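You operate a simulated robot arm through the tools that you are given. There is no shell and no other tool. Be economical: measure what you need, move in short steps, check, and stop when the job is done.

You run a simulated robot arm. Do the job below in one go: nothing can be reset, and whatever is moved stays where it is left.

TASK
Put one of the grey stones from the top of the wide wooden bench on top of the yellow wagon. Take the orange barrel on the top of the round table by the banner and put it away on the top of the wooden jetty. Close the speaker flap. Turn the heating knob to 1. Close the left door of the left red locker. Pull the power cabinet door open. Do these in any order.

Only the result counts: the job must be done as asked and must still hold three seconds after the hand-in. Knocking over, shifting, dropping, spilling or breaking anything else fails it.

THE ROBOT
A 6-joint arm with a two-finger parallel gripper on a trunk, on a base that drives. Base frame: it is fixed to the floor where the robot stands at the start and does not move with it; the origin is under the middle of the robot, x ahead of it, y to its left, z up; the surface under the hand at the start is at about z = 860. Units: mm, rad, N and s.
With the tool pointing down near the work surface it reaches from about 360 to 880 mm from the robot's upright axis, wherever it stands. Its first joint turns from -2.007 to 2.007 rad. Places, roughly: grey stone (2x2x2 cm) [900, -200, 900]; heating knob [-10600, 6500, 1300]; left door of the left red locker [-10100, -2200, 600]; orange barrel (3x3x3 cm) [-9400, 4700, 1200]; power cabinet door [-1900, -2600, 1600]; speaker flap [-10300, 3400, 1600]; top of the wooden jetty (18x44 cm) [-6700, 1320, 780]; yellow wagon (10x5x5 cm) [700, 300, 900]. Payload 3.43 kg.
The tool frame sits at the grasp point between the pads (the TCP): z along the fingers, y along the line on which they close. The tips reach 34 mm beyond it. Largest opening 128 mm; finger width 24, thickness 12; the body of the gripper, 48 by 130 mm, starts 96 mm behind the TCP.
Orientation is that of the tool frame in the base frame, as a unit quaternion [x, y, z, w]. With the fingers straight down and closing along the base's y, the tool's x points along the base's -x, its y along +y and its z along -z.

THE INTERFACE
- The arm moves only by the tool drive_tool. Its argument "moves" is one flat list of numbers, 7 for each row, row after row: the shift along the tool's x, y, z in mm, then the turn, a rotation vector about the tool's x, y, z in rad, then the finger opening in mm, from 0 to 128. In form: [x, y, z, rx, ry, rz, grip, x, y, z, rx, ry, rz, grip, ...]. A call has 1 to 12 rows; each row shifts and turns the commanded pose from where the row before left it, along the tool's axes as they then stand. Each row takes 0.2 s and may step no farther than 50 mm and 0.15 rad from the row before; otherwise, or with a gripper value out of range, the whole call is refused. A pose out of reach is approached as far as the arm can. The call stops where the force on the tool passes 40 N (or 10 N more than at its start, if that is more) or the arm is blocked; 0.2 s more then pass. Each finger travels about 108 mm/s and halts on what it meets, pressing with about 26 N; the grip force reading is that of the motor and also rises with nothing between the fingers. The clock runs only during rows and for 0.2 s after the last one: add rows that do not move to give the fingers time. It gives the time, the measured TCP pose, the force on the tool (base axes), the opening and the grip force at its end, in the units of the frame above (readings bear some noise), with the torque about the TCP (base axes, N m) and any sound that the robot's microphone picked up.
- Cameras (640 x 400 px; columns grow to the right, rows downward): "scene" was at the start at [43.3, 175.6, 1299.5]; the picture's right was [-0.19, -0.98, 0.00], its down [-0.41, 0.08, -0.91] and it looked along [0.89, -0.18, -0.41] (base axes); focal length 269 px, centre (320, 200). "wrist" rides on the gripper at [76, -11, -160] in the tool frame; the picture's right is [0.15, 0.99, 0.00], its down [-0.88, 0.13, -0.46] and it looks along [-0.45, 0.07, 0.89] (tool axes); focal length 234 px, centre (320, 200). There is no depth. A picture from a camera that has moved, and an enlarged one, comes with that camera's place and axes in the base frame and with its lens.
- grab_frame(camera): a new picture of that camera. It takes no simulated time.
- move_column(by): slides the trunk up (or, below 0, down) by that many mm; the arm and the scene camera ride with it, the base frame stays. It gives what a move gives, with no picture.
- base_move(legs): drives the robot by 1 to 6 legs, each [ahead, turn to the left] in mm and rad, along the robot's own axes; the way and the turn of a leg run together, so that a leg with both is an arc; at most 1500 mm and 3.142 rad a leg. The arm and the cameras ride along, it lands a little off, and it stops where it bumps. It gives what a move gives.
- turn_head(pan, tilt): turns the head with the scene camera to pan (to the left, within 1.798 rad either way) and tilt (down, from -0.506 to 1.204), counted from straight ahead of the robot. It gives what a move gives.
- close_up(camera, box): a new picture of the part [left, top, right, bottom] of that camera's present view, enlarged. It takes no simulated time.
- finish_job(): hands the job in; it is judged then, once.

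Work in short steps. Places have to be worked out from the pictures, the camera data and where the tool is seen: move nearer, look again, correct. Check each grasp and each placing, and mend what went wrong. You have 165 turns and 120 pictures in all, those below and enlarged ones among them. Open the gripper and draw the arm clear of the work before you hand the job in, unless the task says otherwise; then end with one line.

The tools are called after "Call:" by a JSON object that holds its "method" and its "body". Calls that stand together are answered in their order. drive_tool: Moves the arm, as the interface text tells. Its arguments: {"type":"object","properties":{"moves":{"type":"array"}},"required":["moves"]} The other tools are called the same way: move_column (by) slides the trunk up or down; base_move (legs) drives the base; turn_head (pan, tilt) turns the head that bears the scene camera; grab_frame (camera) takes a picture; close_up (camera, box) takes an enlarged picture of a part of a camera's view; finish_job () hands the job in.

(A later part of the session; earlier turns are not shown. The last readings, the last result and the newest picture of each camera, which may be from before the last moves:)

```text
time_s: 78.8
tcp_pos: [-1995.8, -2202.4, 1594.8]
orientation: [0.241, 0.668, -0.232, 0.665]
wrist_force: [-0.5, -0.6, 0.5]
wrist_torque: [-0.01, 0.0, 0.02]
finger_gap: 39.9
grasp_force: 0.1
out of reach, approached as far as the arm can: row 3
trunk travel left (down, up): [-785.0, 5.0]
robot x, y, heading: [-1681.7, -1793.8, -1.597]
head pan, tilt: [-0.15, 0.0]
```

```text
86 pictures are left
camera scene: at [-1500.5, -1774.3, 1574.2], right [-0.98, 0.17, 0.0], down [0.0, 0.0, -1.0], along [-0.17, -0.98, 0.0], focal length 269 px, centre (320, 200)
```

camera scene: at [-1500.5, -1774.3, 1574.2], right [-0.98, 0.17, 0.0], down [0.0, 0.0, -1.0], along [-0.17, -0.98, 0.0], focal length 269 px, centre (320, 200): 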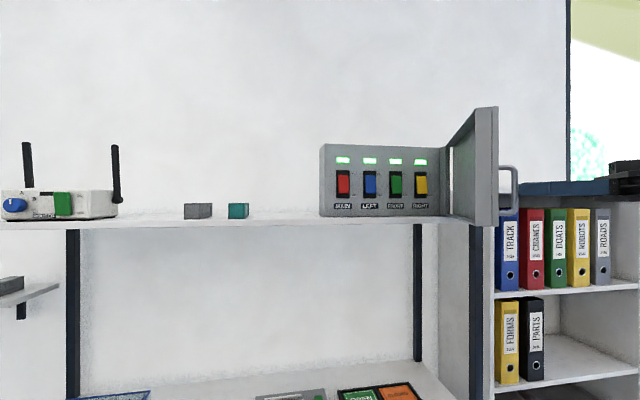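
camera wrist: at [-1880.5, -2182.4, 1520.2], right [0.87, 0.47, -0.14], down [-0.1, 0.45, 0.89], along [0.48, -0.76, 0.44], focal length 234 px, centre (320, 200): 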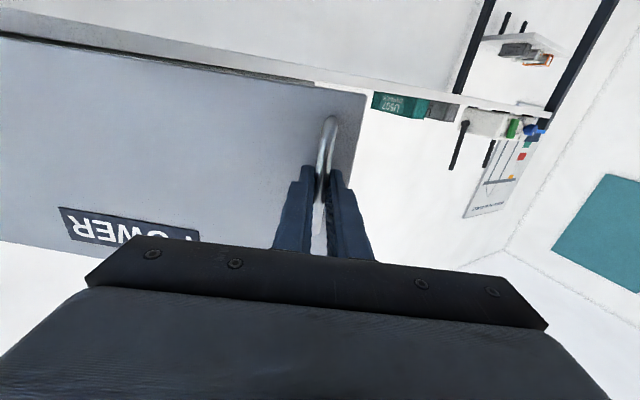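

The fingers are just clear of the handle. I back off farther towards +y, turning the tool back.

Call:
{"method": "drive_tool", "body": {"moves": [0, 0, -20, 0, 0, 0, 30, 0, 31, -25, 0.1, 0, 0, 10, 0, 28.7, -27.9, 0.1, 0, 0, 5, 0, 25.8, -30.6, 0.1, 0, 0, 5, 0, 22.6, -33, 0.1, 0, 0, 5]}}

Call:
{"method": "grab_frame", "body": {"camera": "scene"}}

```text
time_s: 80.0
tcp_pos: [-2007.7, -2029.5, 1599.3]
orientation: [0.369, 0.608, -0.36, 0.604]
wrist_force: [-1.0, -0.7, 0.2]
wrist_torque: [-0.05, 0.01, 0.07]
finger_gap: 5.1
grasp_force: 0.1
trunk travel left (down, up): [-785.0, 5.0]
robot x, y, heading: [-1685.8, -1790.2, -1.594]
head pan, tilt: [-0.15, 0.0]
```

```text
85 pictures are left
camera scene: at [-1500.8, -1774.4, 1574.2], right [-0.98, 0.17, 0.0], down [0.0, 0.0, -1.0], along [-0.17, -0.98, 0.0], focal length 269 px, centre (320, 200)
```

scene: 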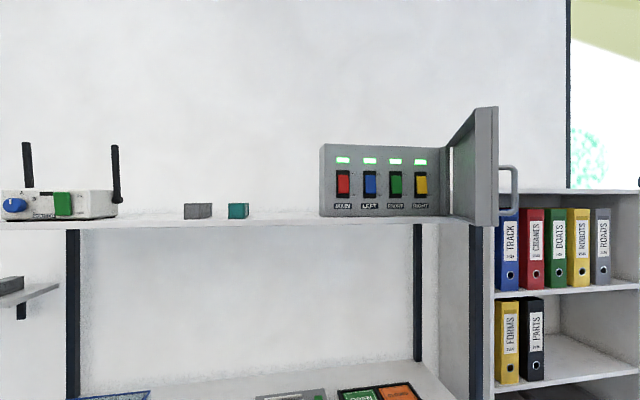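

The door stays open. I bring the closed fingers round to its inner side.

Call:
{"method": "drive_tool", "body": {"moves": [0, 34.1, 29, 0.1, 0, 0, 2, 0, 36.8, 25.5, 0.1, 0, 0, 2, 0, 39.1, 21.6, 0.1, 0, 0, 2, 0, 41.1, 17.6, 0.1, 0, 0, 2, 0, 42.7, 13.5, 0.08, 0, 0, 2, 0, 0, 41, 0, 0, 0, 2, 0, 0, 41, 0, 0, 0, 2, 0, 0, 41, 0, 0, 0, 2, 0, 0, 41, 0, 0, 0, 2]}}

Call:
{"method": "grab_frame", "body": {"camera": "scene"}}

```text
time_s: 82.0
tcp_pos: [-1979.5, -2265.5, 1537.5]
orientation: [0.501, 0.506, -0.495, 0.498]
wrist_force: [-0.6, 0.9, 0.5]
wrist_torque: [-0.02, 0.0, 0.03]
finger_gap: 0.1
grasp_force: 25.7
out of reach, approached as far as the arm can: row 2, 3, 4, 5
trunk travel left (down, up): [-785.0, 5.0]
robot x, y, heading: [-1682.7, -1790.7, -1.597]
head pan, tilt: [-0.15, 0.0]
```

```text
84 pictures are left
camera scene: at [-1500.2, -1773.6, 1574.1], right [-0.98, 0.17, 0.0], down [0.0, 0.0, -1.0], along [-0.17, -0.98, 0.0], focal length 269 px, centre (320, 200)
```

scene: 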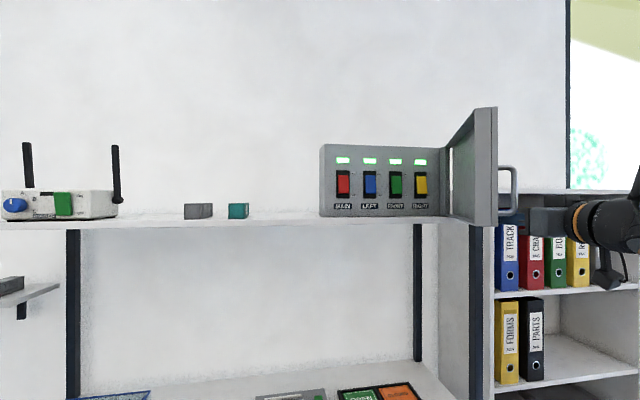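

The arm was too close to its own axis. The tool is outside the door; I retract straight back and then back the base up by 280 mm for room.

Call:
{"method": "drive_tool", "body": {"moves": [0, 0, -40, 0, 0, 0, 2, 0, 0, -40, 0, 0, 0, 2, 0, 0, -30, 0, 0, 0, 2, 0, 0, 0, 0, 0, 0, 2]}}

Call:
{"method": "base_move", "body": {"legs": [[-280, 0]]}}

```text
time_s: 83.0
tcp_pos: [-1983.3, -2153.6, 1538.3]
orientation: [0.501, 0.506, -0.494, 0.499]
wrist_force: [0.1, -0.9, -1.1]
wrist_torque: [0.03, -0.02, -0.01]
finger_gap: 0.1
grasp_force: 25.6
trunk travel left (down, up): [-785.0, 5.0]
robot x, y, heading: [-1683.1, -1790.3, -1.594]
head pan, tilt: [-0.15, 0.0]
```

```text
time_s: 84.9
tcp_pos: [-1975.5, -1878.5, 1539.1]
orientation: [0.502, 0.505, -0.495, 0.498]
wrist_force: [-0.3, 0.0, -0.8]
wrist_torque: [0.03, -0.03, -0.01]
finger_gap: 0.1
grasp_force: 26.1
trunk travel left (down, up): [-785.0, 5.0]
robot x, y, heading: [-1676.5, -1515.5, -1.6]
head pan, tilt: [-0.15, 0.0]
```

Now I move diagonally to in front of the cabinet opening.

Call:
{"method": "drive_tool", "body": {"moves": [-7.3, 25.1, 35.9, 0, 0, 0, 2, -7.3, 25.1, 35.9, 0, 0, 0, 2, -7.3, 25.1, 35.9, 0, 0, 0, 2, -7.3, 25.1, 35.9, 0, 0, 0, 2, -7.3, 25.1, 35.9, 0, 0, 0, 2, -7.3, 25.1, 35.9, 0, 0, 0, 2, -7.3, 25.1, 35.9, 0, 0, 0, 2]}}

Call:
{"method": "grab_frame", "body": {"camera": "wrist"}}

Call:
{"method": "grab_frame", "body": {"camera": "scene"}}

```text
time_s: 86.5
tcp_pos: [-1800.0, -2128.0, 1586.8]
orientation: [0.502, 0.505, -0.495, 0.498]
wrist_force: [0.2, 1.6, -0.1]
wrist_torque: [0.03, 0.03, 0.01]
finger_gap: 0.0
grasp_force: 25.8
trunk travel left (down, up): [-785.0, 5.0]
robot x, y, heading: [-1673.8, -1512.0, -1.6]
head pan, tilt: [-0.15, 0.0]
```

```text
83 pictures are left
camera wrist: at [-1812.1, -1967.8, 1512.8], right [0.99, 0.01, -0.15], down [0.13, 0.44, 0.89], along [0.07, -0.9, 0.44], focal length 234 px, centre (320, 200)
```

wrist: 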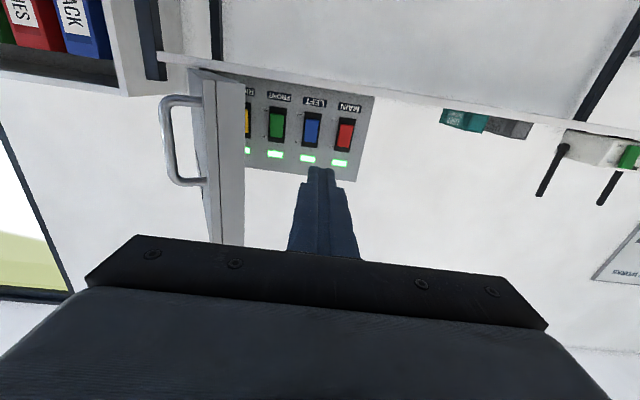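

```text
82 pictures are left
camera scene: at [-1493.4, -1496.8, 1574.1], right [-0.98, 0.17, 0.0], down [0.0, 0.0, -1.0], along [-0.17, -0.98, 0.0], focal length 269 px, centre (320, 200)
```

scene: 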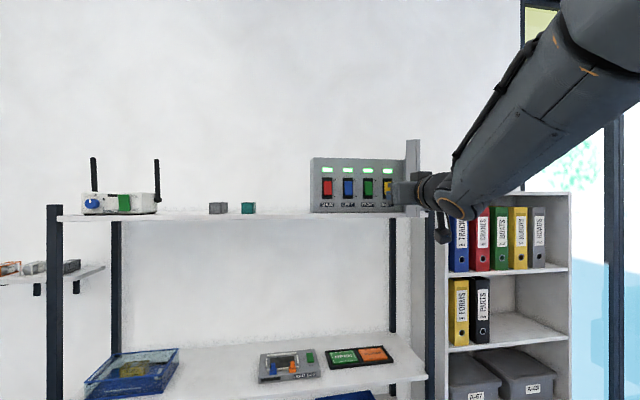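

The fingers are on the inner side. I insert 110 mm and push to -x.

Call:
{"method": "drive_tool", "body": {"moves": [0, 0, 40, 0, 0, 0, 2, 0, 0, 40, 0, 0, 0, 2, 0, 0, 30, 0, 0, 0, 2, 0, -40, 0, 0, 0, 0, 2, 0, -40, 0, 0, 0, 0, 2, 0, -40, 0, 0, 0, 0, 2, 0, -40, 0, 0, 0, 0, 2, 0, -40, 0, 0, 0, 0, 2, 0, -40, 0, 0, 0, 0, 2, 0, -30, 0, 0, 0, 0, 2]}}

Call:
{"method": "grab_frame", "body": {"camera": "wrist"}}

Call:
{"method": "grab_frame", "body": {"camera": "scene"}}

```text
time_s: 87.8
tcp_pos: [-1871.4, -2240.5, 1584.5]
orientation: [0.498, 0.508, -0.494, 0.5]
wrist_force: [6.2, 10.4, 1.5]
wrist_torque: [-0.11, 0.06, -0.28]
finger_gap: 0.0
grasp_force: 26.3
trunk travel left (down, up): [-785.0, 5.0]
robot x, y, heading: [-1672.7, -1515.6, -1.594]
head pan, tilt: [-0.15, 0.0]
stopped in row 6: the force on the tool passed its limit at 54 N (the readings are from after the stop); the commanded pose is now the measured one
```

```text
81 pictures are left
camera wrist: at [-1886.9, -2078.4, 1511.0], right [0.99, 0.02, -0.15], down [0.13, 0.45, 0.89], along [0.08, -0.89, 0.44], focal length 234 px, centre (320, 200)
```

wrist: 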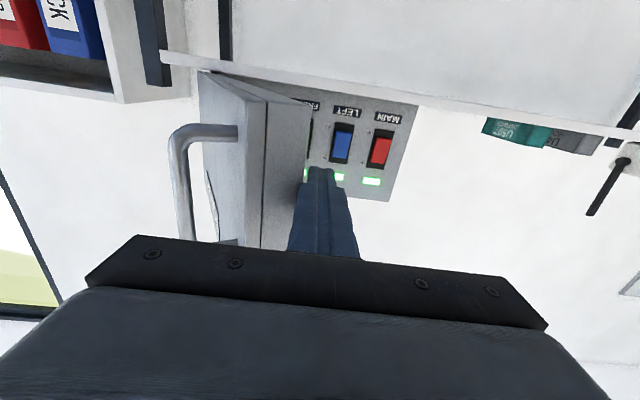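

```text
80 pictures are left
camera scene: at [-1492.0, -1496.2, 1574.0], right [-0.98, 0.17, 0.0], down [0.0, 0.0, -1.0], along [-0.17, -0.98, 0.0], focal length 269 px, centre (320, 200)
```

scene: 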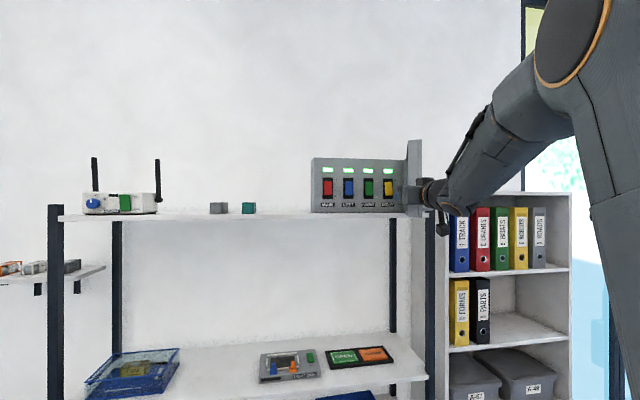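

The stop was from the bump against the door. I push on more slowly.

Call:
{"method": "drive_tool", "body": {"moves": [0, -8, 0, 0, 0, 0, 2, 0, -12, 0, 0, 0, 0, 2, 0, -15, 0, 0, 0, 0, 2, 0, -15, 0, 0, 0, 0, 2, 0, -15, 0, 0, 0, 0, 2, 0, -15, 0, 0, 0, 0, 2, 0, -15, 0, 0, 0, 0, 2, 0, -15, 0, 0, 0, 0, 2, 0, -15, 0, 0, 0, 0, 2, 0, -15, 0, 0, 0, 0, 2, 0, -15, 0, 0, 0, 0, 2]}}

Call:
{"method": "grab_frame", "body": {"camera": "scene"}}

```text
time_s: 88.2
tcp_pos: [-1879.0, -2236.0, 1584.9]
orientation: [0.497, 0.509, -0.493, 0.5]
wrist_force: [13.0, 25.3, -1.3]
wrist_torque: [-0.22, 0.1, -0.53]
finger_gap: 0.1
grasp_force: 26.4
trunk travel left (down, up): [-785.0, 5.0]
robot x, y, heading: [-1677.2, -1510.7, -1.595]
head pan, tilt: [-0.15, 0.0]
stopped in row 2: the force on the tool passed its limit at 46 N (the readings are from after the stop); the commanded pose is now the measured one
```

```text
79 pictures are left
camera scene: at [-1491.8, -1493.7, 1574.0], right [-0.98, 0.17, 0.0], down [0.0, 0.0, -1.0], along [-0.17, -0.98, 0.0], focal length 269 px, centre (320, 200)
```

scene: 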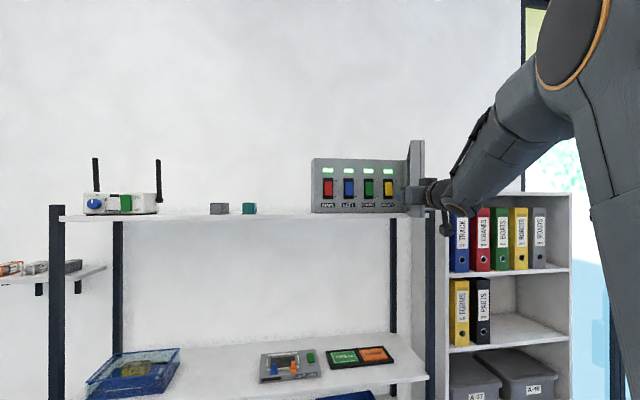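

The finger's shoulder step is catching the door's free edge. I back off so only the narrow tips touch, and push on while backing slightly.

Call:
{"method": "drive_tool", "body": {"moves": [0, 5, -12, 0, 0, 0, 2, 0, 0, -14, 0, 0, 0, 2, 0, -15, 0, 0, 0, 0, 2, 0, -15, -4, 0, 0, 0, 2, 0, -15, -4, 0, 0, 0, 2, 0, -15, -4, 0, 0, 0, 2, 0, -15, -4, 0, 0, 0, 2, 0, -15, -4, 0, 0, 0, 2, 0, -15, -3, 0, 0, 0, 2, 0, -15, -3, 0, 0, 0, 2, 0, -15, -3, 0, 0, 0, 2, 0, -15, -2, 0, 0, 0, 2]}}

Call:
{"method": "grab_frame", "body": {"camera": "scene"}}

Call:
{"method": "grab_frame", "body": {"camera": "wrist"}}

```text
time_s: 90.8
tcp_pos: [-2027.8, -2184.3, 1584.6]
orientation: [0.499, 0.509, -0.492, 0.499]
wrist_force: [-0.6, 0.8, 0.2]
wrist_torque: [-0.01, 0.01, -0.01]
finger_gap: 0.0
grasp_force: 26.2
trunk travel left (down, up): [-785.0, 5.0]
robot x, y, heading: [-1676.0, -1513.9, -1.597]
head pan, tilt: [-0.15, 0.0]
```

```text
78 pictures are left
camera scene: at [-1493.2, -1496.6, 1574.1], right [-0.98, 0.17, 0.0], down [0.0, 0.0, -1.0], along [-0.17, -0.98, 0.0], focal length 269 px, centre (320, 200)
```

scene: 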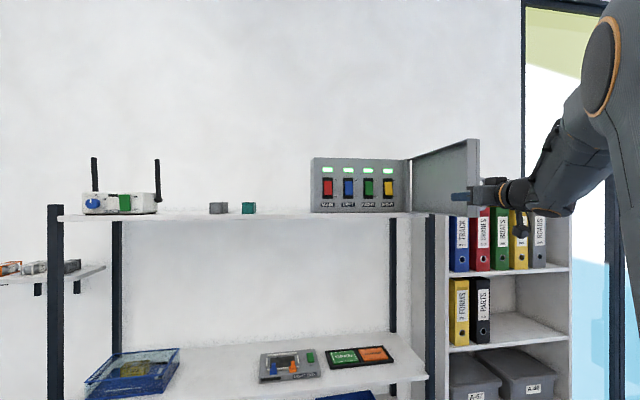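

```text
77 pictures are left
camera wrist: at [-2043.3, -2023.0, 1510.1], right [0.99, 0.02, -0.15], down [0.13, 0.44, 0.89], along [0.08, -0.9, 0.44], focal length 234 px, centre (320, 200)
```

wrist: 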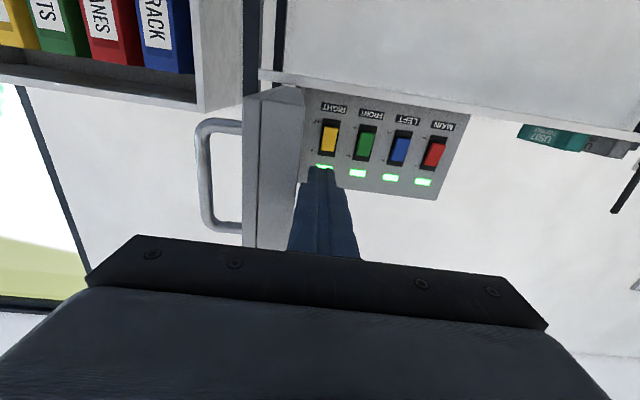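

The door is now near 85°. A little more, then I back out.

Call:
{"method": "drive_tool", "body": {"moves": [0, -15, 0, 0, 0, 0, 2, 0, -15, 0, 0, 0, 0, 2, 0, -15, 0, 0, 0, 0, 2, 0, -12, 0, 0, 0, 0, 2, 0, 15, 0, 0, 0, 0, 2, 0, 25, -20, 0, 0, 0, 2, 0, 30, -40, 0, 0, 0, 2, 0, 30, -40, 0, 0, 0, 2, 0, 30, -40, 0, 0, 0, 2, 0, 30, -40, 0, 0, 0, 2]}}

Call:
{"method": "grab_frame", "body": {"camera": "scene"}}

```text
time_s: 93.0
tcp_pos: [-1929.0, -2002.3, 1586.6]
orientation: [0.499, 0.509, -0.492, 0.5]
wrist_force: [-0.5, -1.1, 0.6]
wrist_torque: [-0.04, 0.0, 0.03]
finger_gap: 0.0
grasp_force: 25.6
trunk travel left (down, up): [-785.0, 5.0]
robot x, y, heading: [-1675.2, -1510.3, -1.598]
head pan, tilt: [-0.15, 0.0]
```

```text
76 pictures are left
camera scene: at [-1493.7, -1497.2, 1574.2], right [-0.98, 0.17, 0.0], down [0.0, 0.0, -1.0], along [-0.17, -0.98, 0.0], focal length 269 px, centre (320, 200)
```

scene: 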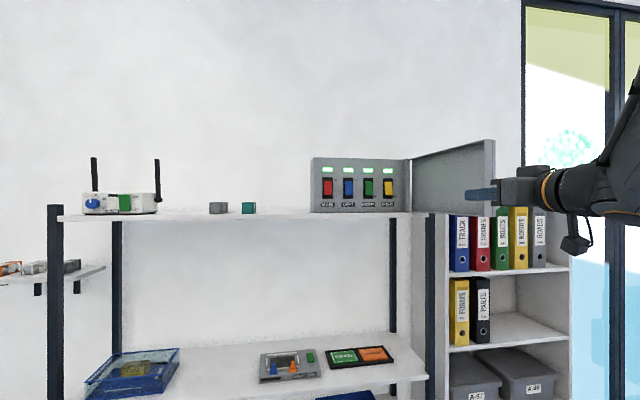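

The door stands about 95° open and the switches are untouched. I fold the arm back to tool-down and turn west to see the way.

Call:
{"method": "drive_tool", "body": {"moves": [18, 20, -5, 0, 0.1428, 0, 2, 18.5, 20, -2.4, 0, 0.1428, 0, 2, 18.7, 20, 0.3, 0, 0.1428, 0, 2, 18.5, 20, 3, 0, 0.1428, 0, 2, 17.8, 20, 5.5, 0, 0.1428, 0, 2, 16.9, 20, 8, 0, 0.1428, 0, 2, 15.6, 20, 10.3, 0, 0.1428, 0, 2, 13.9, 20, 12.4, 0, 0.1428, 0, 2, 12.1, 20, 14.3, 0, 0.1428, 0, 2, 9.9, 20, 15.9, 0, 0.1428, 0, 2, 7.6, 20, 17.1, 0, 0.1428, 0, 2]}}

Call:
{"method": "base_move", "body": {"legs": [[250, 0], [0, -1.54]]}}

Call:
{"method": "turn_head", "body": {"pan": 0.2, "tilt": 0.25}}

Call:
{"method": "grab_frame", "body": {"camera": "scene"}}

```text
time_s: 95.4
tcp_pos: [-1771.0, -1936.2, 1359.1]
orientation: [0.678, 0.723, 0.037, 0.128]
wrist_force: [0.2, 0.1, -0.5]
wrist_torque: [-0.02, 0.01, -0.04]
finger_gap: 0.0
grasp_force: 25.8
out of reach, approached as far as the arm can: row 2, 3, 4, 7, 8, 9, 10, 11
trunk travel left (down, up): [-785.0, 5.0]
robot x, y, heading: [-1674.7, -1513.4, -1.597]
head pan, tilt: [-0.15, 0.0]
```

```text
time_s: 101.0
tcp_pos: [-2105.9, -1682.2, 1360.3]
orientation: [0.99, 0.054, -0.062, 0.117]
wrist_force: [0.2, -0.1, 0.9]
wrist_torque: [-0.02, -0.02, -0.02]
finger_gap: 0.0
grasp_force: 26.2
trunk travel left (down, up): [-785.0, 5.0]
robot x, y, heading: [-1680.9, -1761.9, -3.123]
head pan, tilt: [-0.15, 0.0]
```

```text
time_s: 101.8
tcp_pos: [-2107.2, -1681.5, 1359.4]
orientation: [0.99, 0.053, -0.062, 0.118]
wrist_force: [0.3, -0.3, 0.6]
wrist_torque: [0.0, 0.0, -0.01]
finger_gap: 0.2
grasp_force: 25.9
trunk travel left (down, up): [-785.0, 5.0]
robot x, y, heading: [-1679.8, -1758.6, -3.125]
head pan, tilt: [0.201, 0.25]
```

```text
75 pictures are left
camera scene: at [-1656.5, -1975.9, 1551.2], right [-0.22, 0.98, 0.0], down [0.24, 0.05, -0.97], along [-0.95, -0.21, -0.25], focal length 269 px, centre (320, 200)
```

scene: 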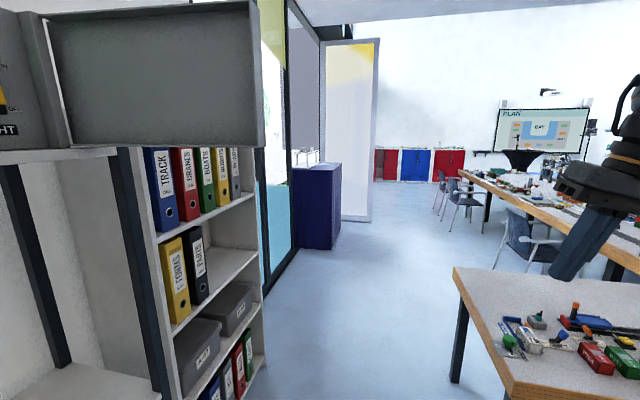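

There is a corridor to the west; the lockers are on the far wall. I lower the trunk so the head clears the opened door, swing slightly left, and drive west.

Call:
{"method": "move_column", "body": {"by": -240}}

Call:
{"method": "base_move", "body": {"legs": [[0, 0.18], [600, 0], [0, -0.2], [1400, 0], [0, -0.15], [1500, 0]]}}

Call:
{"method": "grab_frame", "body": {"camera": "scene"}}

```text
time_s: 104.3
tcp_pos: [-2105.3, -1681.8, 1118.7]
orientation: [0.989, 0.054, -0.062, 0.119]
wrist_force: [0.2, -0.2, 0.5]
wrist_torque: [-0.04, 0.0, 0.0]
finger_gap: 0.0
grasp_force: 25.6
trunk travel left (down, up): [-545.0, 245.0]
robot x, y, heading: [-1682.5, -1759.9, -3.126]
head pan, tilt: [0.201, 0.25]
```

```text
time_s: 123.5
tcp_pos: [-5579.5, -1532.3, 1119.5]
orientation: [0.991, -0.022, -0.071, 0.113]
wrist_force: [0.9, 0.1, 0.7]
wrist_torque: [0.0, -0.02, 0.0]
finger_gap: 0.2
grasp_force: 26.7
trunk travel left (down, up): [-545.0, 245.0]
robot x, y, heading: [-5174.5, -1673.6, 3.006]
head pan, tilt: [0.201, 0.25]
```

```text
74 pictures are left
camera scene: at [-5245.1, -1882.7, 1311.1], right [-0.07, 1.0, 0.0], down [0.25, 0.02, -0.97], along [-0.97, -0.07, -0.25], focal length 269 px, centre (320, 200)
```

scene: 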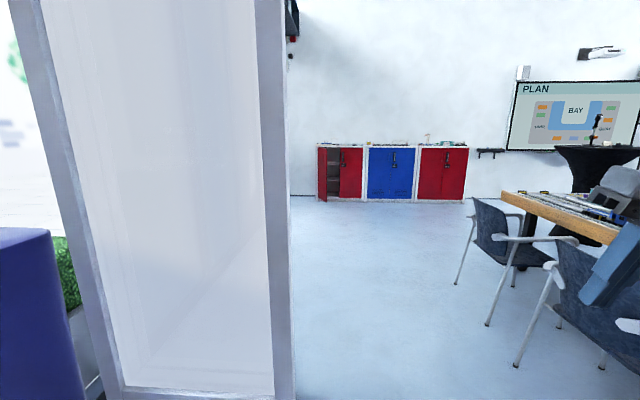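

The way is clear. I drive on towards the lockers.

Call:
{"method": "base_move", "body": {"legs": [[0, 0.16], [1500, 0], [1500, 0], [600, 0]]}}

Call:
{"method": "turn_head", "body": {"pan": 0.1, "tilt": 0.5}}

Call:
{"method": "grab_frame", "body": {"camera": "scene"}}

```text
time_s: 141.6
tcp_pos: [-9195.5, -1664.0, 1120.3]
orientation: [0.989, 0.057, -0.062, 0.118]
wrist_force: [0.7, -0.3, 0.1]
wrist_torque: [0.01, 0.02, 0.0]
finger_gap: 0.0
grasp_force: 25.7
trunk travel left (down, up): [-545.0, 245.0]
robot x, y, heading: [-8771.8, -1742.0, -3.116]
head pan, tilt: [0.201, 0.25]
```

```text
time_s: 142.3
tcp_pos: [-9194.3, -1662.7, 1118.9]
orientation: [0.989, 0.056, -0.063, 0.119]
wrist_force: [0.6, 0.0, 0.3]
wrist_torque: [0.01, 0.0, 0.0]
finger_gap: 0.0
grasp_force: 26.5
trunk travel left (down, up): [-545.0, 245.0]
robot x, y, heading: [-8768.5, -1737.8, -3.112]
head pan, tilt: [0.099, 0.499]
```

```text
73 pictures are left
camera scene: at [-8809.6, -1946.9, 1288.1], right [-0.12, 0.99, 0.0], down [0.47, 0.06, -0.88], along [-0.87, -0.11, -0.48], focal length 269 px, centre (320, 200)
```

scene: 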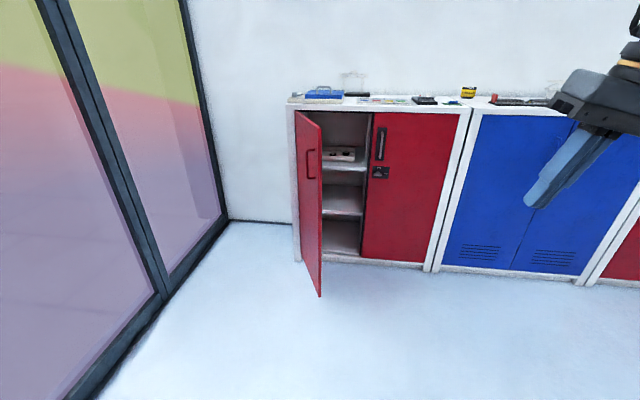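

The left door stands about 55° open: hinge at about (-10168, -2274), free edge at about (-9905, -2087). I drive closer to stand in front of it and look at its face.

Call:
{"method": "base_move", "body": {"legs": [[0, 0.573], [570, 0], [0, -0.602]]}}

Call:
{"method": "turn_head", "body": {"pan": -0.05, "tilt": 0.6}}

Call:
{"method": "grab_frame", "body": {"camera": "scene"}}

```text
time_s: 148.9
tcp_pos: [-9670.5, -1979.0, 1119.8]
orientation: [0.99, 0.045, -0.063, 0.118]
wrist_force: [0.4, -0.2, -0.1]
wrist_torque: [-0.01, 0.03, -0.01]
finger_gap: 0.0
grasp_force: 26.1
trunk travel left (down, up): [-545.0, 245.0]
robot x, y, heading: [-9248.6, -2065.5, -3.136]
head pan, tilt: [0.099, 0.499]
```

```text
time_s: 149.6
tcp_pos: [-9671.6, -1979.6, 1118.9]
orientation: [0.99, 0.045, -0.064, 0.118]
wrist_force: [-0.4, -0.5, 0.0]
wrist_torque: [0.0, -0.02, -0.02]
finger_gap: 0.0
grasp_force: 25.9
trunk travel left (down, up): [-545.0, 245.0]
robot x, y, heading: [-9248.7, -2065.8, -3.136]
head pan, tilt: [-0.051, 0.6]
```

```text
72 pictures are left
camera scene: at [-9289.4, -2257.8, 1279.0], right [0.05, 1.0, 0.0], down [0.56, -0.03, -0.83], along [-0.82, 0.04, -0.56], focal length 269 px, centre (320, 200)
```

scene: 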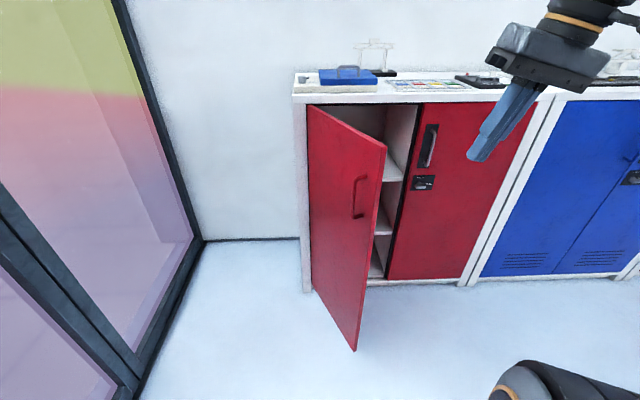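

Door: hinge about (-10205, -2260), free edge about (-9886, -2074), handle near z 860. I lower the trunk and turn the closed fingers to point forward at about z 670, in front of the door below its handle.

Call:
{"method": "move_column", "body": {"by": -450}}

Call:
{"method": "drive_tool", "body": {"moves": [0, 0, 0, 0.118, 0, 0.04, 0, 0, 0, 0, 0.118, 0, 0.03, 0, -10.9, 13, 1.4, 0, -0.1445, 0, 0, -10.6, 13, 2.9, 0, -0.1445, 0, 0, -10.1, 13, 4.4, 0, -0.1445, 0, 0, -9.3, 13, 5.8, 0, -0.1445, 0, 0, -8.4, 13, 7.1, 0, -0.1445, 0, 0, -7.3, 13, 8.3, 0, -0.1445, 0, 0, -6, 13, 9.2, 0, -0.1445, 0, 0, -4.6, 13, 10, 0, -0.1445, 0, 0, -3.1, 13, 10.5, 0, -0.1445, 0, 0, -1.6, 13, 10.9, 0, -0.1445, 0, 0]}}

Call:
{"method": "grab_frame", "body": {"camera": "scene"}}

Call:
{"method": "grab_frame", "body": {"camera": "wrist"}}

```text
refused: -450 is not a number from -400 to 400
```

```text
time_s: 152.2
tcp_pos: [-9868.9, -2079.2, 1137.0]
orientation: [-0.684, 0.05, 0.722, -0.09]
wrist_force: [0.1, 0.1, 0.6]
wrist_torque: [-0.02, -0.01, 0.02]
finger_gap: 0.4
grasp_force: 25.5
out of reach, approached as far as the arm can: row 1, 2, 4, 5, 6, 7, 9, 10, 11
trunk travel left (down, up): [-545.0, 245.0]
robot x, y, heading: [-9246.9, -2064.3, -3.131]
head pan, tilt: [-0.051, 0.6]
```

```text
71 pictures are left
camera scene: at [-9288.9, -2257.6, 1279.0], right [0.05, 1.0, 0.0], down [0.56, -0.03, -0.83], along [-0.82, 0.04, -0.56], focal length 269 px, centre (320, 200)
```

scene: 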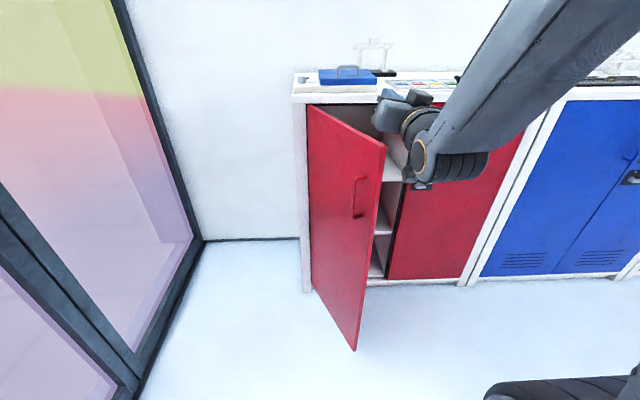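

```text
70 pictures are left
camera wrist: at [-9714.6, -2073.9, 1052.0], right [0.06, -1.0, 0.05], down [0.5, 0.07, 0.86], along [-0.86, -0.02, 0.51], focal length 234 px, centre (320, 200)
```

wrist: 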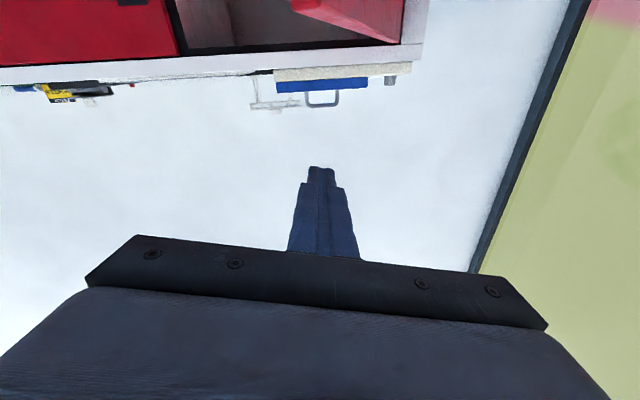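

The column step is limited to 400, so the arm is still above the door. I back the base 150 mm before lowering.

Call:
{"method": "base_move", "body": {"legs": [[-150, 0]]}}

Call:
{"method": "move_column", "body": {"by": -400}}

Call:
{"method": "move_column", "body": {"by": -60}}

Call:
{"method": "grab_frame", "body": {"camera": "wrist"}}

Call:
{"method": "grab_frame", "body": {"camera": "scene"}}

```text
time_s: 153.5
tcp_pos: [-9719.2, -2078.3, 1138.6]
orientation: [-0.685, 0.05, 0.721, -0.092]
wrist_force: [0.5, 0.6, 0.1]
wrist_torque: [0.0, -0.01, -0.01]
finger_gap: 0.0
grasp_force: 26.1
trunk travel left (down, up): [-545.0, 245.0]
robot x, y, heading: [-9099.6, -2066.5, -3.14]
head pan, tilt: [-0.051, 0.6]
```

```text
time_s: 157.4
tcp_pos: [-9829.8, -2078.2, 738.8]
orientation: [-0.685, 0.049, 0.721, -0.091]
wrist_force: [-0.3, 0.2, 0.0]
wrist_torque: [0.01, -0.01, -0.03]
finger_gap: 0.0
grasp_force: 26.2
trunk travel left (down, up): [-145.0, 645.0]
robot x, y, heading: [-9093.9, -2062.4, -3.139]
head pan, tilt: [-0.051, 0.6]
```

```text
time_s: 157.8
tcp_pos: [-9833.3, -2074.5, 729.0]
orientation: [-0.677, 0.052, 0.728, -0.09]
wrist_force: [16.0, 9.1, 8.8]
wrist_torque: [0.09, 0.18, -0.31]
finger_gap: 0.0
grasp_force: 26.4
trunk travel left (down, up): [-128.0, 662.0]
robot x, y, heading: [-9094.7, -2064.0, 3.143]
head pan, tilt: [-0.051, 0.6]
stopped: the force on the tool passed its limit at 58 N (the readings are from after the stop); the commanded pose is now the measured one
```

```text
69 pictures are left
camera wrist: at [-9682.3, -2070.4, 640.4], right [0.05, -1.0, 0.05], down [0.52, 0.07, 0.85], along [-0.85, -0.02, 0.52], focal length 234 px, centre (320, 200)
```

wrist: 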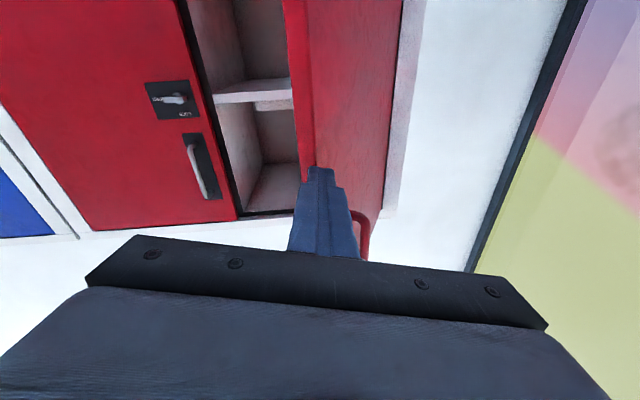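

```text
68 pictures are left
camera scene: at [-9256.0, -2257.0, 861.4], right [0.05, 1.0, 0.0], down [0.56, -0.03, -0.83], along [-0.82, 0.04, -0.56], focal length 269 px, centre (320, 200)
```

scene: 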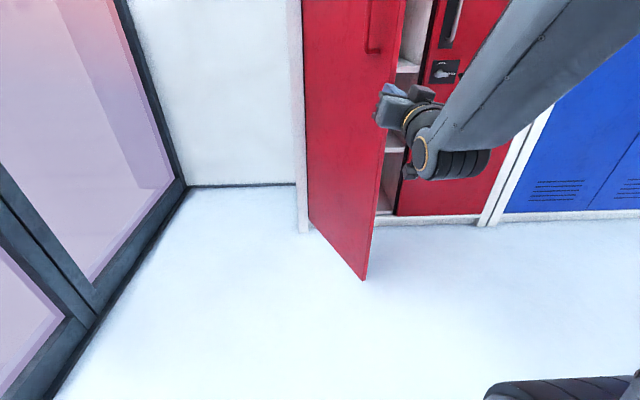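

The tips already touch the outer face near its free edge. I back 25 mm, shift 40 mm towards the hinge side, and push slowly.

Call:
{"method": "drive_tool", "body": {"moves": [0, 0, -25, 0, 0, 0, 0, 0, 20, 0, 0, 0, 0, 0, 0, 20, 0, 0, 0, 0, 0, 0, 0, 20, 0, 0, 0, 0, 0, 0, 20, 0, 0, 0, 0, 0, 0, 15, 0, 0, 0, 0, 0, 0, 15, 0, 0, 0, 0, 0, 0, 15, 0, 0, 0, 0, 0, 0, 15, 0, 0, 0, 0, 0, 0, 15, 0, 0, 0, 0]}}

Call:
{"method": "grab_frame", "body": {"camera": "scene"}}

```text
time_s: 158.4
tcp_pos: [-9829.8, -2084.7, 727.2]
orientation: [-0.682, 0.054, 0.724, -0.089]
wrist_force: [8.1, 3.6, 3.2]
wrist_torque: [0.04, 0.04, -0.11]
finger_gap: 0.0
grasp_force: 26.1
out of reach, approached as far as the arm can: row 1
trunk travel left (down, up): [-128.0, 662.0]
robot x, y, heading: [-9096.1, -2064.8, 3.138]
head pan, tilt: [-0.051, 0.6]
stopped in row 2: the force on the tool passed its limit at 49 N (the readings are from after the stop); the commanded pose is now the measured one
```

```text
67 pictures are left
camera scene: at [-9256.0, -2257.0, 861.7], right [0.05, 1.0, 0.0], down [0.56, -0.03, -0.83], along [-0.82, 0.04, -0.56], focal length 269 px, centre (320, 200)
```

scene: 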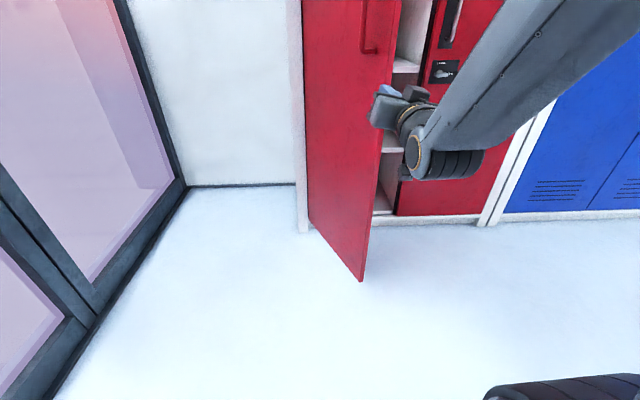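

The arm can't back up in this posture, so I use the base: back 70 mm, shift the tool 40 mm south, then push by driving.

Call:
{"method": "base_move", "body": {"legs": [[-70, 0]]}}

Call:
{"method": "drive_tool", "body": {"moves": [0, 20, 0, 0, 0, 0, 0, 0, 20, 0, 0, 0, 0, 0, 0, 0, 0, 0, 0, 0, 0]}}

Call:
{"method": "base_move", "body": {"legs": [[150, 0]]}}

Call:
{"method": "grab_frame", "body": {"camera": "scene"}}

```text
time_s: 159.4
tcp_pos: [-9760.4, -2086.6, 728.5]
orientation: [-0.683, 0.054, 0.723, -0.089]
wrist_force: [-0.4, -0.1, 0.2]
wrist_torque: [-0.02, -0.01, -0.01]
finger_gap: 0.1
grasp_force: 25.7
trunk travel left (down, up): [-128.0, 662.0]
robot x, y, heading: [-9029.7, -2065.3, 3.14]
head pan, tilt: [-0.051, 0.6]
```

```text
time_s: 160.2
tcp_pos: [-9758.0, -2126.0, 736.6]
orientation: [-0.683, 0.054, 0.723, -0.089]
wrist_force: [-1.2, 0.1, 0.6]
wrist_torque: [-0.01, -0.03, -0.02]
finger_gap: 0.1
grasp_force: 26.0
trunk travel left (down, up): [-128.0, 662.0]
robot x, y, heading: [-9027.6, -2065.1, 3.142]
head pan, tilt: [-0.051, 0.6]
```

```text
time_s: 161.6
tcp_pos: [-9910.2, -2126.7, 736.9]
orientation: [-0.682, 0.054, 0.723, -0.09]
wrist_force: [-0.4, 1.1, 0.6]
wrist_torque: [-0.03, 0.01, 0.02]
finger_gap: 0.0
grasp_force: 25.8
trunk travel left (down, up): [-128.0, 662.0]
robot x, y, heading: [-9179.0, -2065.2, -3.137]
head pan, tilt: [-0.051, 0.6]
```

```text
66 pictures are left
camera scene: at [-9337.9, -2257.6, 861.6], right [0.05, 1.0, 0.0], down [0.56, -0.03, -0.83], along [-0.82, 0.04, -0.56], focal length 269 px, centre (320, 200)
```

scene: 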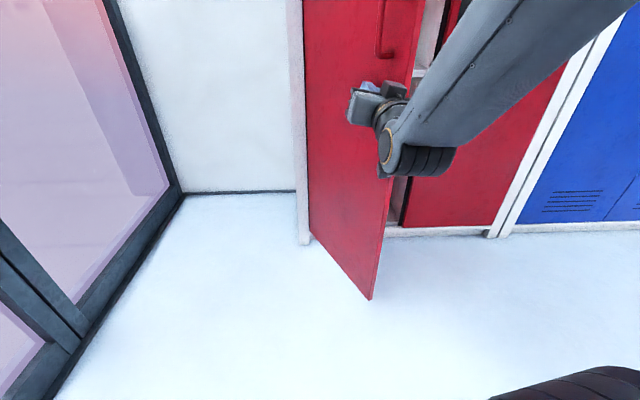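

It works; I push farther by driving 140 mm.

Call:
{"method": "base_move", "body": {"legs": [[140, 0]]}}

Call:
{"method": "grab_frame", "body": {"camera": "scene"}}

```text
time_s: 163.0
tcp_pos: [-10050.8, -2125.0, 737.6]
orientation: [-0.682, 0.054, 0.723, -0.09]
wrist_force: [-0.8, 0.6, 0.4]
wrist_torque: [-0.01, -0.02, 0.04]
finger_gap: 0.0
grasp_force: 25.9
trunk travel left (down, up): [-128.0, 662.0]
robot x, y, heading: [-9320.9, -2065.1, 3.145]
head pan, tilt: [-0.051, 0.6]
```

```text
65 pictures are left
camera scene: at [-9478.7, -2257.4, 861.6], right [0.05, 1.0, 0.0], down [0.56, -0.03, -0.83], along [-0.82, 0.04, -0.56], focal length 269 px, centre (320, 200)
```

scene: 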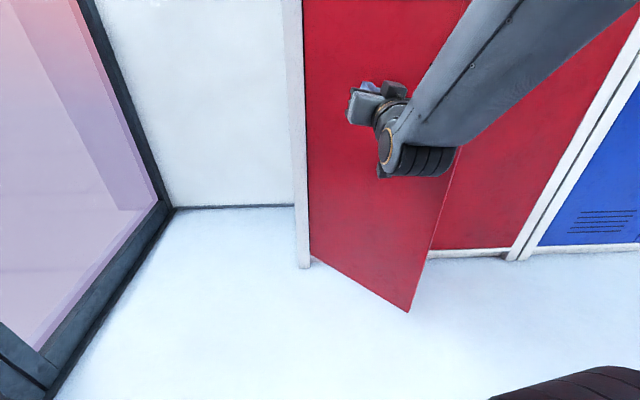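

The door is about 30° open. I back a little, shift 110 mm north for a better lever, and push it flush.

Call:
{"method": "base_move", "body": {"legs": [[-70, 0]]}}

Call:
{"method": "drive_tool", "body": {"moves": [0, -37, 0, 0, 0, 0, 0, 0, -37, 0, 0, 0, 0, 0, 0, -37, 0, 0, 0, 0, 0, 0, 0, 0, 0, 0, 0, 0]}}

Call:
{"method": "base_move", "body": {"legs": [[140, 0]]}}

Call:
{"method": "grab_frame", "body": {"camera": "scene"}}

```text
time_s: 164.0
tcp_pos: [-9979.2, -2126.3, 735.5]
orientation: [-0.683, 0.054, 0.723, -0.09]
wrist_force: [0.8, 1.1, -0.5]
wrist_torque: [-0.04, -0.01, -0.01]
finger_gap: 0.0
grasp_force: 25.5
trunk travel left (down, up): [-128.0, 662.0]
robot x, y, heading: [-9247.9, -2065.6, 3.144]
head pan, tilt: [-0.051, 0.6]
```

```text
time_s: 165.0
tcp_pos: [-9990.8, -2016.8, 715.4]
orientation: [-0.682, 0.054, 0.723, -0.09]
wrist_force: [-0.4, 0.4, 0.5]
wrist_torque: [-0.03, 0.01, 0.02]
finger_gap: 0.0
grasp_force: 25.9
out of reach, approached as far as the arm can: row 1
trunk travel left (down, up): [-128.0, 662.0]
robot x, y, heading: [-9251.3, -2066.5, 3.148]
head pan, tilt: [-0.051, 0.6]
```

```text
time_s: 166.3
tcp_pos: [-10129.7, -2017.0, 715.4]
orientation: [-0.682, 0.054, 0.723, -0.09]
wrist_force: [0.0, 0.2, -0.5]
wrist_torque: [0.0, -0.01, 0.0]
finger_gap: 0.0
grasp_force: 25.9
trunk travel left (down, up): [-128.0, 662.0]
robot x, y, heading: [-9389.0, -2064.9, 3.14]
head pan, tilt: [-0.051, 0.6]
```

```text
64 pictures are left
camera scene: at [-9547.7, -2257.3, 861.6], right [0.05, 1.0, 0.0], down [0.56, -0.03, -0.83], along [-0.82, 0.04, -0.56], focal length 269 px, centre (320, 200)
```

scene: 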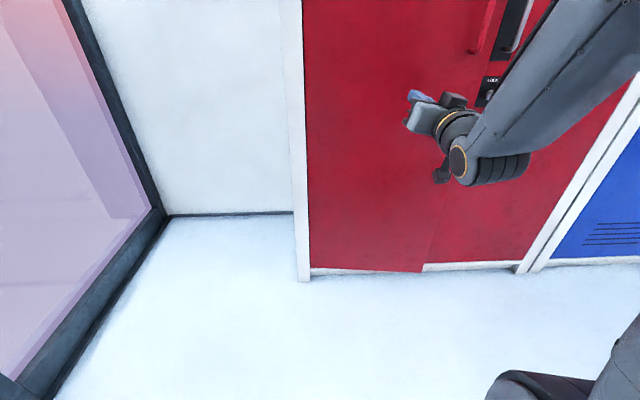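

Almost shut. I press on with the arm in small steps until the force rises.

Call:
{"method": "drive_tool", "body": {"moves": [0, 0, 8, 0, 0, 0, 0, 0, 0, 8, 0, 0, 0, 0, 0, 0, 6, 0, 0, 0, 0, 0, 0, 5, 0, 0, 0, 0, 0, 0, 5, 0, 0, 0, 0, 0, 0, 4, 0, 0, 0, 0, 0, 0, 4, 0, 0, 0, 0, 0, 0, 4, 0, 0, 0, 0]}}

Call:
{"method": "grab_frame", "body": {"camera": "scene"}}

```text
time_s: 168.1
tcp_pos: [-10173.6, -2018.3, 720.0]
orientation: [-0.682, 0.053, 0.724, -0.091]
wrist_force: [-0.6, 0.4, 0.1]
wrist_torque: [0.01, 0.0, -0.01]
finger_gap: 0.1
grasp_force: 26.6
trunk travel left (down, up): [-128.0, 662.0]
robot x, y, heading: [-9387.4, -2064.8, 3.142]
head pan, tilt: [-0.051, 0.6]
```

```text
63 pictures are left
camera scene: at [-9547.7, -2257.3, 861.6], right [0.05, 1.0, 0.0], down [0.56, -0.03, -0.83], along [-0.82, 0.04, -0.56], focal length 269 px, centre (320, 200)
```

scene: 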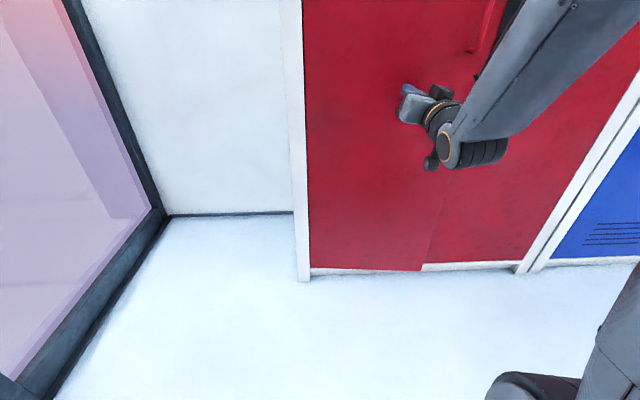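

No resistance yet; I continue.

Call:
{"method": "drive_tool", "body": {"moves": [0, 0, 5, 0, 0, 0, 0, 0, 0, 5, 0, 0, 0, 0, 0, 0, 5, 0, 0, 0, 0, 0, 0, 5, 0, 0, 0, 0, 0, 0, 5, 0, 0, 0, 0, 0, 0, 5, 0, 0, 0, 0, 0, 0, 5, 0, 0, 0, 0, 0, 0, 5, 0, 0, 0, 0]}}

Call:
{"method": "grab_frame", "body": {"camera": "scene"}}

Call:
{"method": "grab_frame", "body": {"camera": "wrist"}}

```text
time_s: 169.6
tcp_pos: [-10200.3, -2019.9, 720.9]
orientation: [-0.683, 0.054, 0.723, -0.089]
wrist_force: [18.5, -0.4, 5.2]
wrist_torque: [0.05, 0.01, -0.13]
finger_gap: 0.0
grasp_force: 26.1
trunk travel left (down, up): [-128.0, 662.0]
robot x, y, heading: [-9385.8, -2061.5, 3.139]
head pan, tilt: [-0.051, 0.6]
stopped in row 7: the force on the tool passed its limit at 50 N (the readings are from after the stop); the commanded pose is now the measured one
```

```text
62 pictures are left
camera scene: at [-9546.7, -2257.3, 861.8], right [0.05, 1.0, 0.0], down [0.56, -0.03, -0.83], along [-0.82, 0.04, -0.56], focal length 269 px, centre (320, 200)
```

scene: 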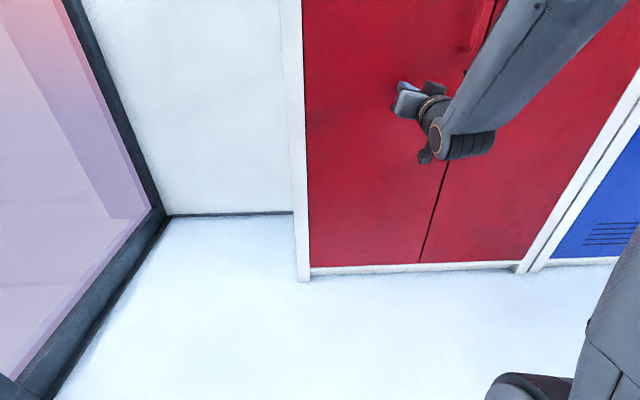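

```text
61 pictures are left
camera wrist: at [-10047.0, -2016.0, 633.5], right [0.05, -1.0, 0.05], down [0.51, 0.07, 0.86], along [-0.86, -0.01, 0.51], focal length 234 px, centre (320, 200)
```

wrist: 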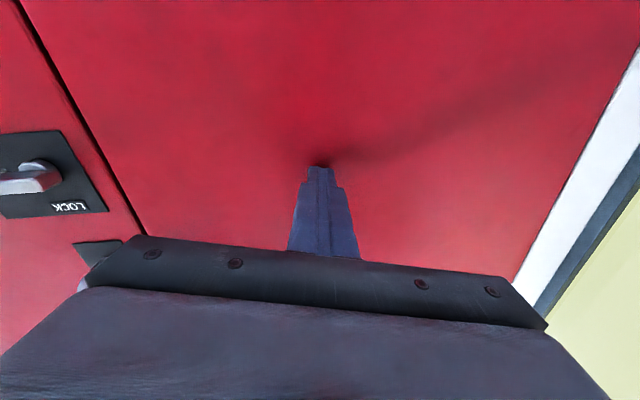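

The left door is shut flush. I back away and raise the trunk, fold the arm to tool-down, then look.

Call:
{"method": "base_move", "body": {"legs": [[-600, 0]]}}

Call:
{"method": "move_column", "body": {"by": 400}}

Call:
{"method": "drive_tool", "body": {"moves": [0, 0, -20, 0, 0.1428, 0, 10, 2.8, 0, -19.8, 0, 0.1428, 0, 10, 5.6, 0, -19.2, 0, 0.1428, 0, 10, 8.3, 0, -18.2, 0, 0.1428, 0, 10, 10.8, 0, -16.8, 0, 0.1428, 0, 10, 13.1, 0, -15.1, 0, 0.1428, 0, 10, 15.1, 0, -13.1, 0, 0.1428, 0, 10, 16.8, 0, -10.8, 0, 0.1428, 0, 10, 18.2, 0, -8.3, 0, 0.1428, 0, 10, 19.2, 0, -5.6, 0, 0.1428, 0, 10, 19.8, 0, -2.8, 0, 0.1428, 0, 10]}}

Call:
{"method": "turn_head", "body": {"pan": 0.0, "tilt": 0.3}}

Call:
{"method": "grab_frame", "body": {"camera": "scene"}}

```text
time_s: 172.9
tcp_pos: [-9599.6, -2019.2, 718.5]
orientation: [-0.684, 0.055, 0.723, -0.088]
wrist_force: [0.6, -0.2, -0.3]
wrist_torque: [-0.01, -0.02, 0.02]
finger_gap: 0.0
grasp_force: 25.8
trunk travel left (down, up): [-128.0, 662.0]
robot x, y, heading: [-8784.8, -2063.0, 3.135]
head pan, tilt: [-0.051, 0.6]
```

```text
time_s: 176.8
tcp_pos: [-9599.2, -2019.3, 1119.5]
orientation: [-0.683, 0.054, 0.723, -0.089]
wrist_force: [0.3, -0.5, 0.2]
wrist_torque: [-0.01, -0.02, -0.01]
finger_gap: 0.3
grasp_force: 25.8
trunk travel left (down, up): [-528.0, 262.0]
robot x, y, heading: [-8784.1, -2068.6, 3.139]
head pan, tilt: [-0.051, 0.6]
```

```text
time_s: 179.2
tcp_pos: [-9379.0, -2011.6, 1103.3]
orientation: [0.991, 0.022, -0.037, 0.129]
wrist_force: [0.3, 1.0, -1.0]
wrist_torque: [0.03, 0.01, -0.02]
finger_gap: 9.9
grasp_force: 0.2
out of reach, approached as far as the arm can: row 11
trunk travel left (down, up): [-528.0, 262.0]
robot x, y, heading: [-8787.3, -2064.8, 3.134]
head pan, tilt: [-0.051, 0.6]
```

```text
time_s: 180.0
tcp_pos: [-9379.9, -2011.0, 1101.7]
orientation: [0.991, 0.023, -0.038, 0.129]
wrist_force: [0.5, 0.2, -0.5]
wrist_torque: [0.03, 0.02, -0.01]
finger_gap: 10.1
grasp_force: 0.0
trunk travel left (down, up): [-528.0, 262.0]
robot x, y, heading: [-8786.3, -2064.8, 3.139]
head pan, tilt: [0.0, 0.3]
```

```text
60 pictures are left
camera scene: at [-8839.9, -2263.1, 1289.1], right [0.0, 1.0, 0.0], down [0.3, 0.0, -0.95], along [-0.95, 0.0, -0.3], focal length 269 px, centre (320, 200)
```

scene: 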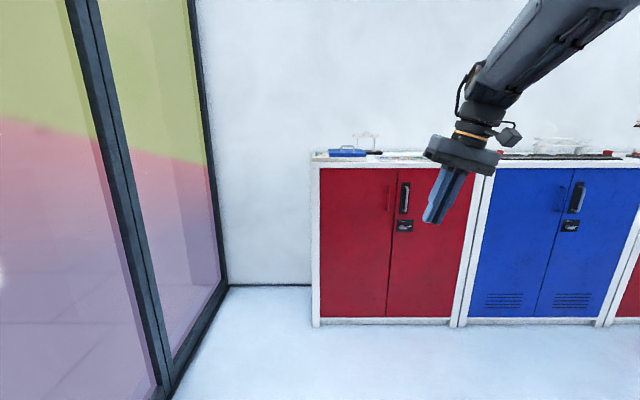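

The locker door is closed. I straighten the tool tilt and turn north (right) to see the way.

Call:
{"method": "drive_tool", "body": {"moves": [30, 0, 0, 0.129, 0.038, 0.02, 10, 40, 0, 0, 0.129, 0.038, 0.02, 10, 40, 0, 0, 0, 0, 0, 10]}}

Call:
{"method": "base_move", "body": {"legs": [[0, -1.56]]}}

Call:
{"method": "turn_head", "body": {"pan": 0.2, "tilt": 0.25}}

Call:
{"method": "grab_frame", "body": {"camera": "scene"}}

```text
time_s: 180.8
tcp_pos: [-9289.2, -2009.8, 1075.5]
orientation: [0.991, 0.008, -0.043, 0.124]
wrist_force: [-0.4, 0.4, -0.5]
wrist_torque: [0.0, -0.02, 0.01]
finger_gap: 10.1
grasp_force: 0.0
out of reach, approached as far as the arm can: row 1, 2
trunk travel left (down, up): [-528.0, 262.0]
robot x, y, heading: [-8786.9, -2069.1, 3.135]
head pan, tilt: [0.0, 0.3]
```

```text
time_s: 184.9
tcp_pos: [-8750.5, -1562.6, 1075.7]
orientation: [0.723, -0.679, -0.117, 0.058]
wrist_force: [0.3, -0.2, -0.3]
wrist_torque: [-0.01, 0.01, 0.0]
finger_gap: 10.2
grasp_force: 0.1
trunk travel left (down, up): [-528.0, 262.0]
robot x, y, heading: [-8788.0, -2067.9, 1.609]
head pan, tilt: [0.0, 0.3]
```

```text
time_s: 185.6
tcp_pos: [-8753.4, -1563.3, 1075.3]
orientation: [0.723, -0.678, -0.117, 0.059]
wrist_force: [-0.1, 0.1, 0.2]
wrist_torque: [0.02, -0.01, 0.03]
finger_gap: 9.9
grasp_force: 0.1
trunk travel left (down, up): [-528.0, 262.0]
robot x, y, heading: [-8787.9, -2066.2, 1.611]
head pan, tilt: [0.201, 0.25]
```

```text
59 pictures are left
camera scene: at [-9002.2, -2026.8, 1293.8], right [0.97, 0.24, 0.0], down [0.06, -0.24, -0.97], along [-0.23, 0.94, -0.25], focal length 269 px, centre (320, 200)
```

scene: 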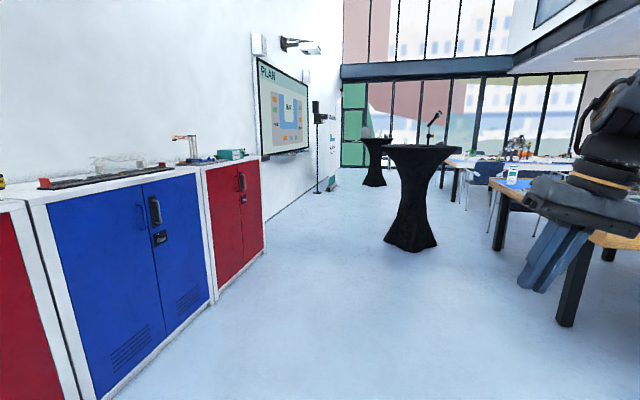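

There's a wide lane along the wall; a near round table is at about (-8660, 910), the speaker stand at about (-10350, 3500), and the far round table at (-9300, 4600). I drive along x ≈ -9600.

Call:
{"method": "base_move", "body": {"legs": [[0, 0.5], [1450, 0], [0, -0.54], [1500, 0], [1300, 0]]}}

Call:
{"method": "turn_head", "body": {"pan": 0.35, "tilt": 0.05}}

Call:
{"method": "grab_frame", "body": {"camera": "scene"}}

```text
time_s: 208.8
tcp_pos: [-9689.4, 2433.2, 1074.7]
orientation: [0.734, -0.667, -0.116, 0.061]
wrist_force: [-0.9, 0.6, 0.4]
wrist_torque: [-0.04, 0.01, -0.03]
finger_gap: 10.0
grasp_force: 0.0
trunk travel left (down, up): [-528.0, 262.0]
robot x, y, heading: [-9702.2, 1930.7, 1.646]
head pan, tilt: [0.201, 0.25]
```

```text
time_s: 209.5
tcp_pos: [-9688.9, 2433.1, 1075.4]
orientation: [0.734, -0.666, -0.116, 0.062]
wrist_force: [-0.7, -0.3, 1.4]
wrist_torque: [-0.05, -0.03, 0.0]
finger_gap: 10.3
grasp_force: 0.1
trunk travel left (down, up): [-528.0, 262.0]
robot x, y, heading: [-9705.8, 1925.5, 1.651]
head pan, tilt: [0.351, 0.051]
```

```text
58 pictures are left
camera scene: at [-9934.0, 1953.9, 1312.2], right [0.91, 0.41, 0.0], down [0.02, -0.05, -1.0], along [-0.41, 0.91, -0.05], focal length 269 px, centre (320, 200)
```

scene: 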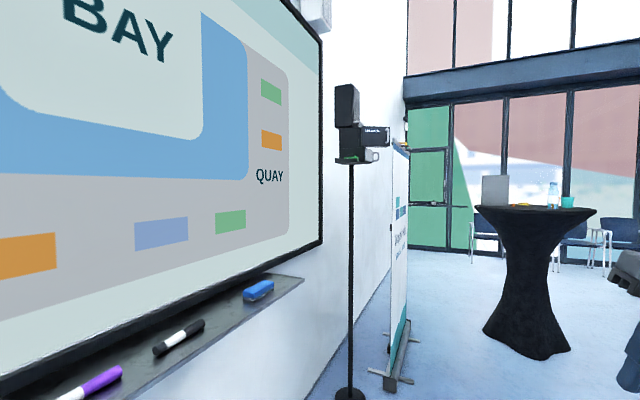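

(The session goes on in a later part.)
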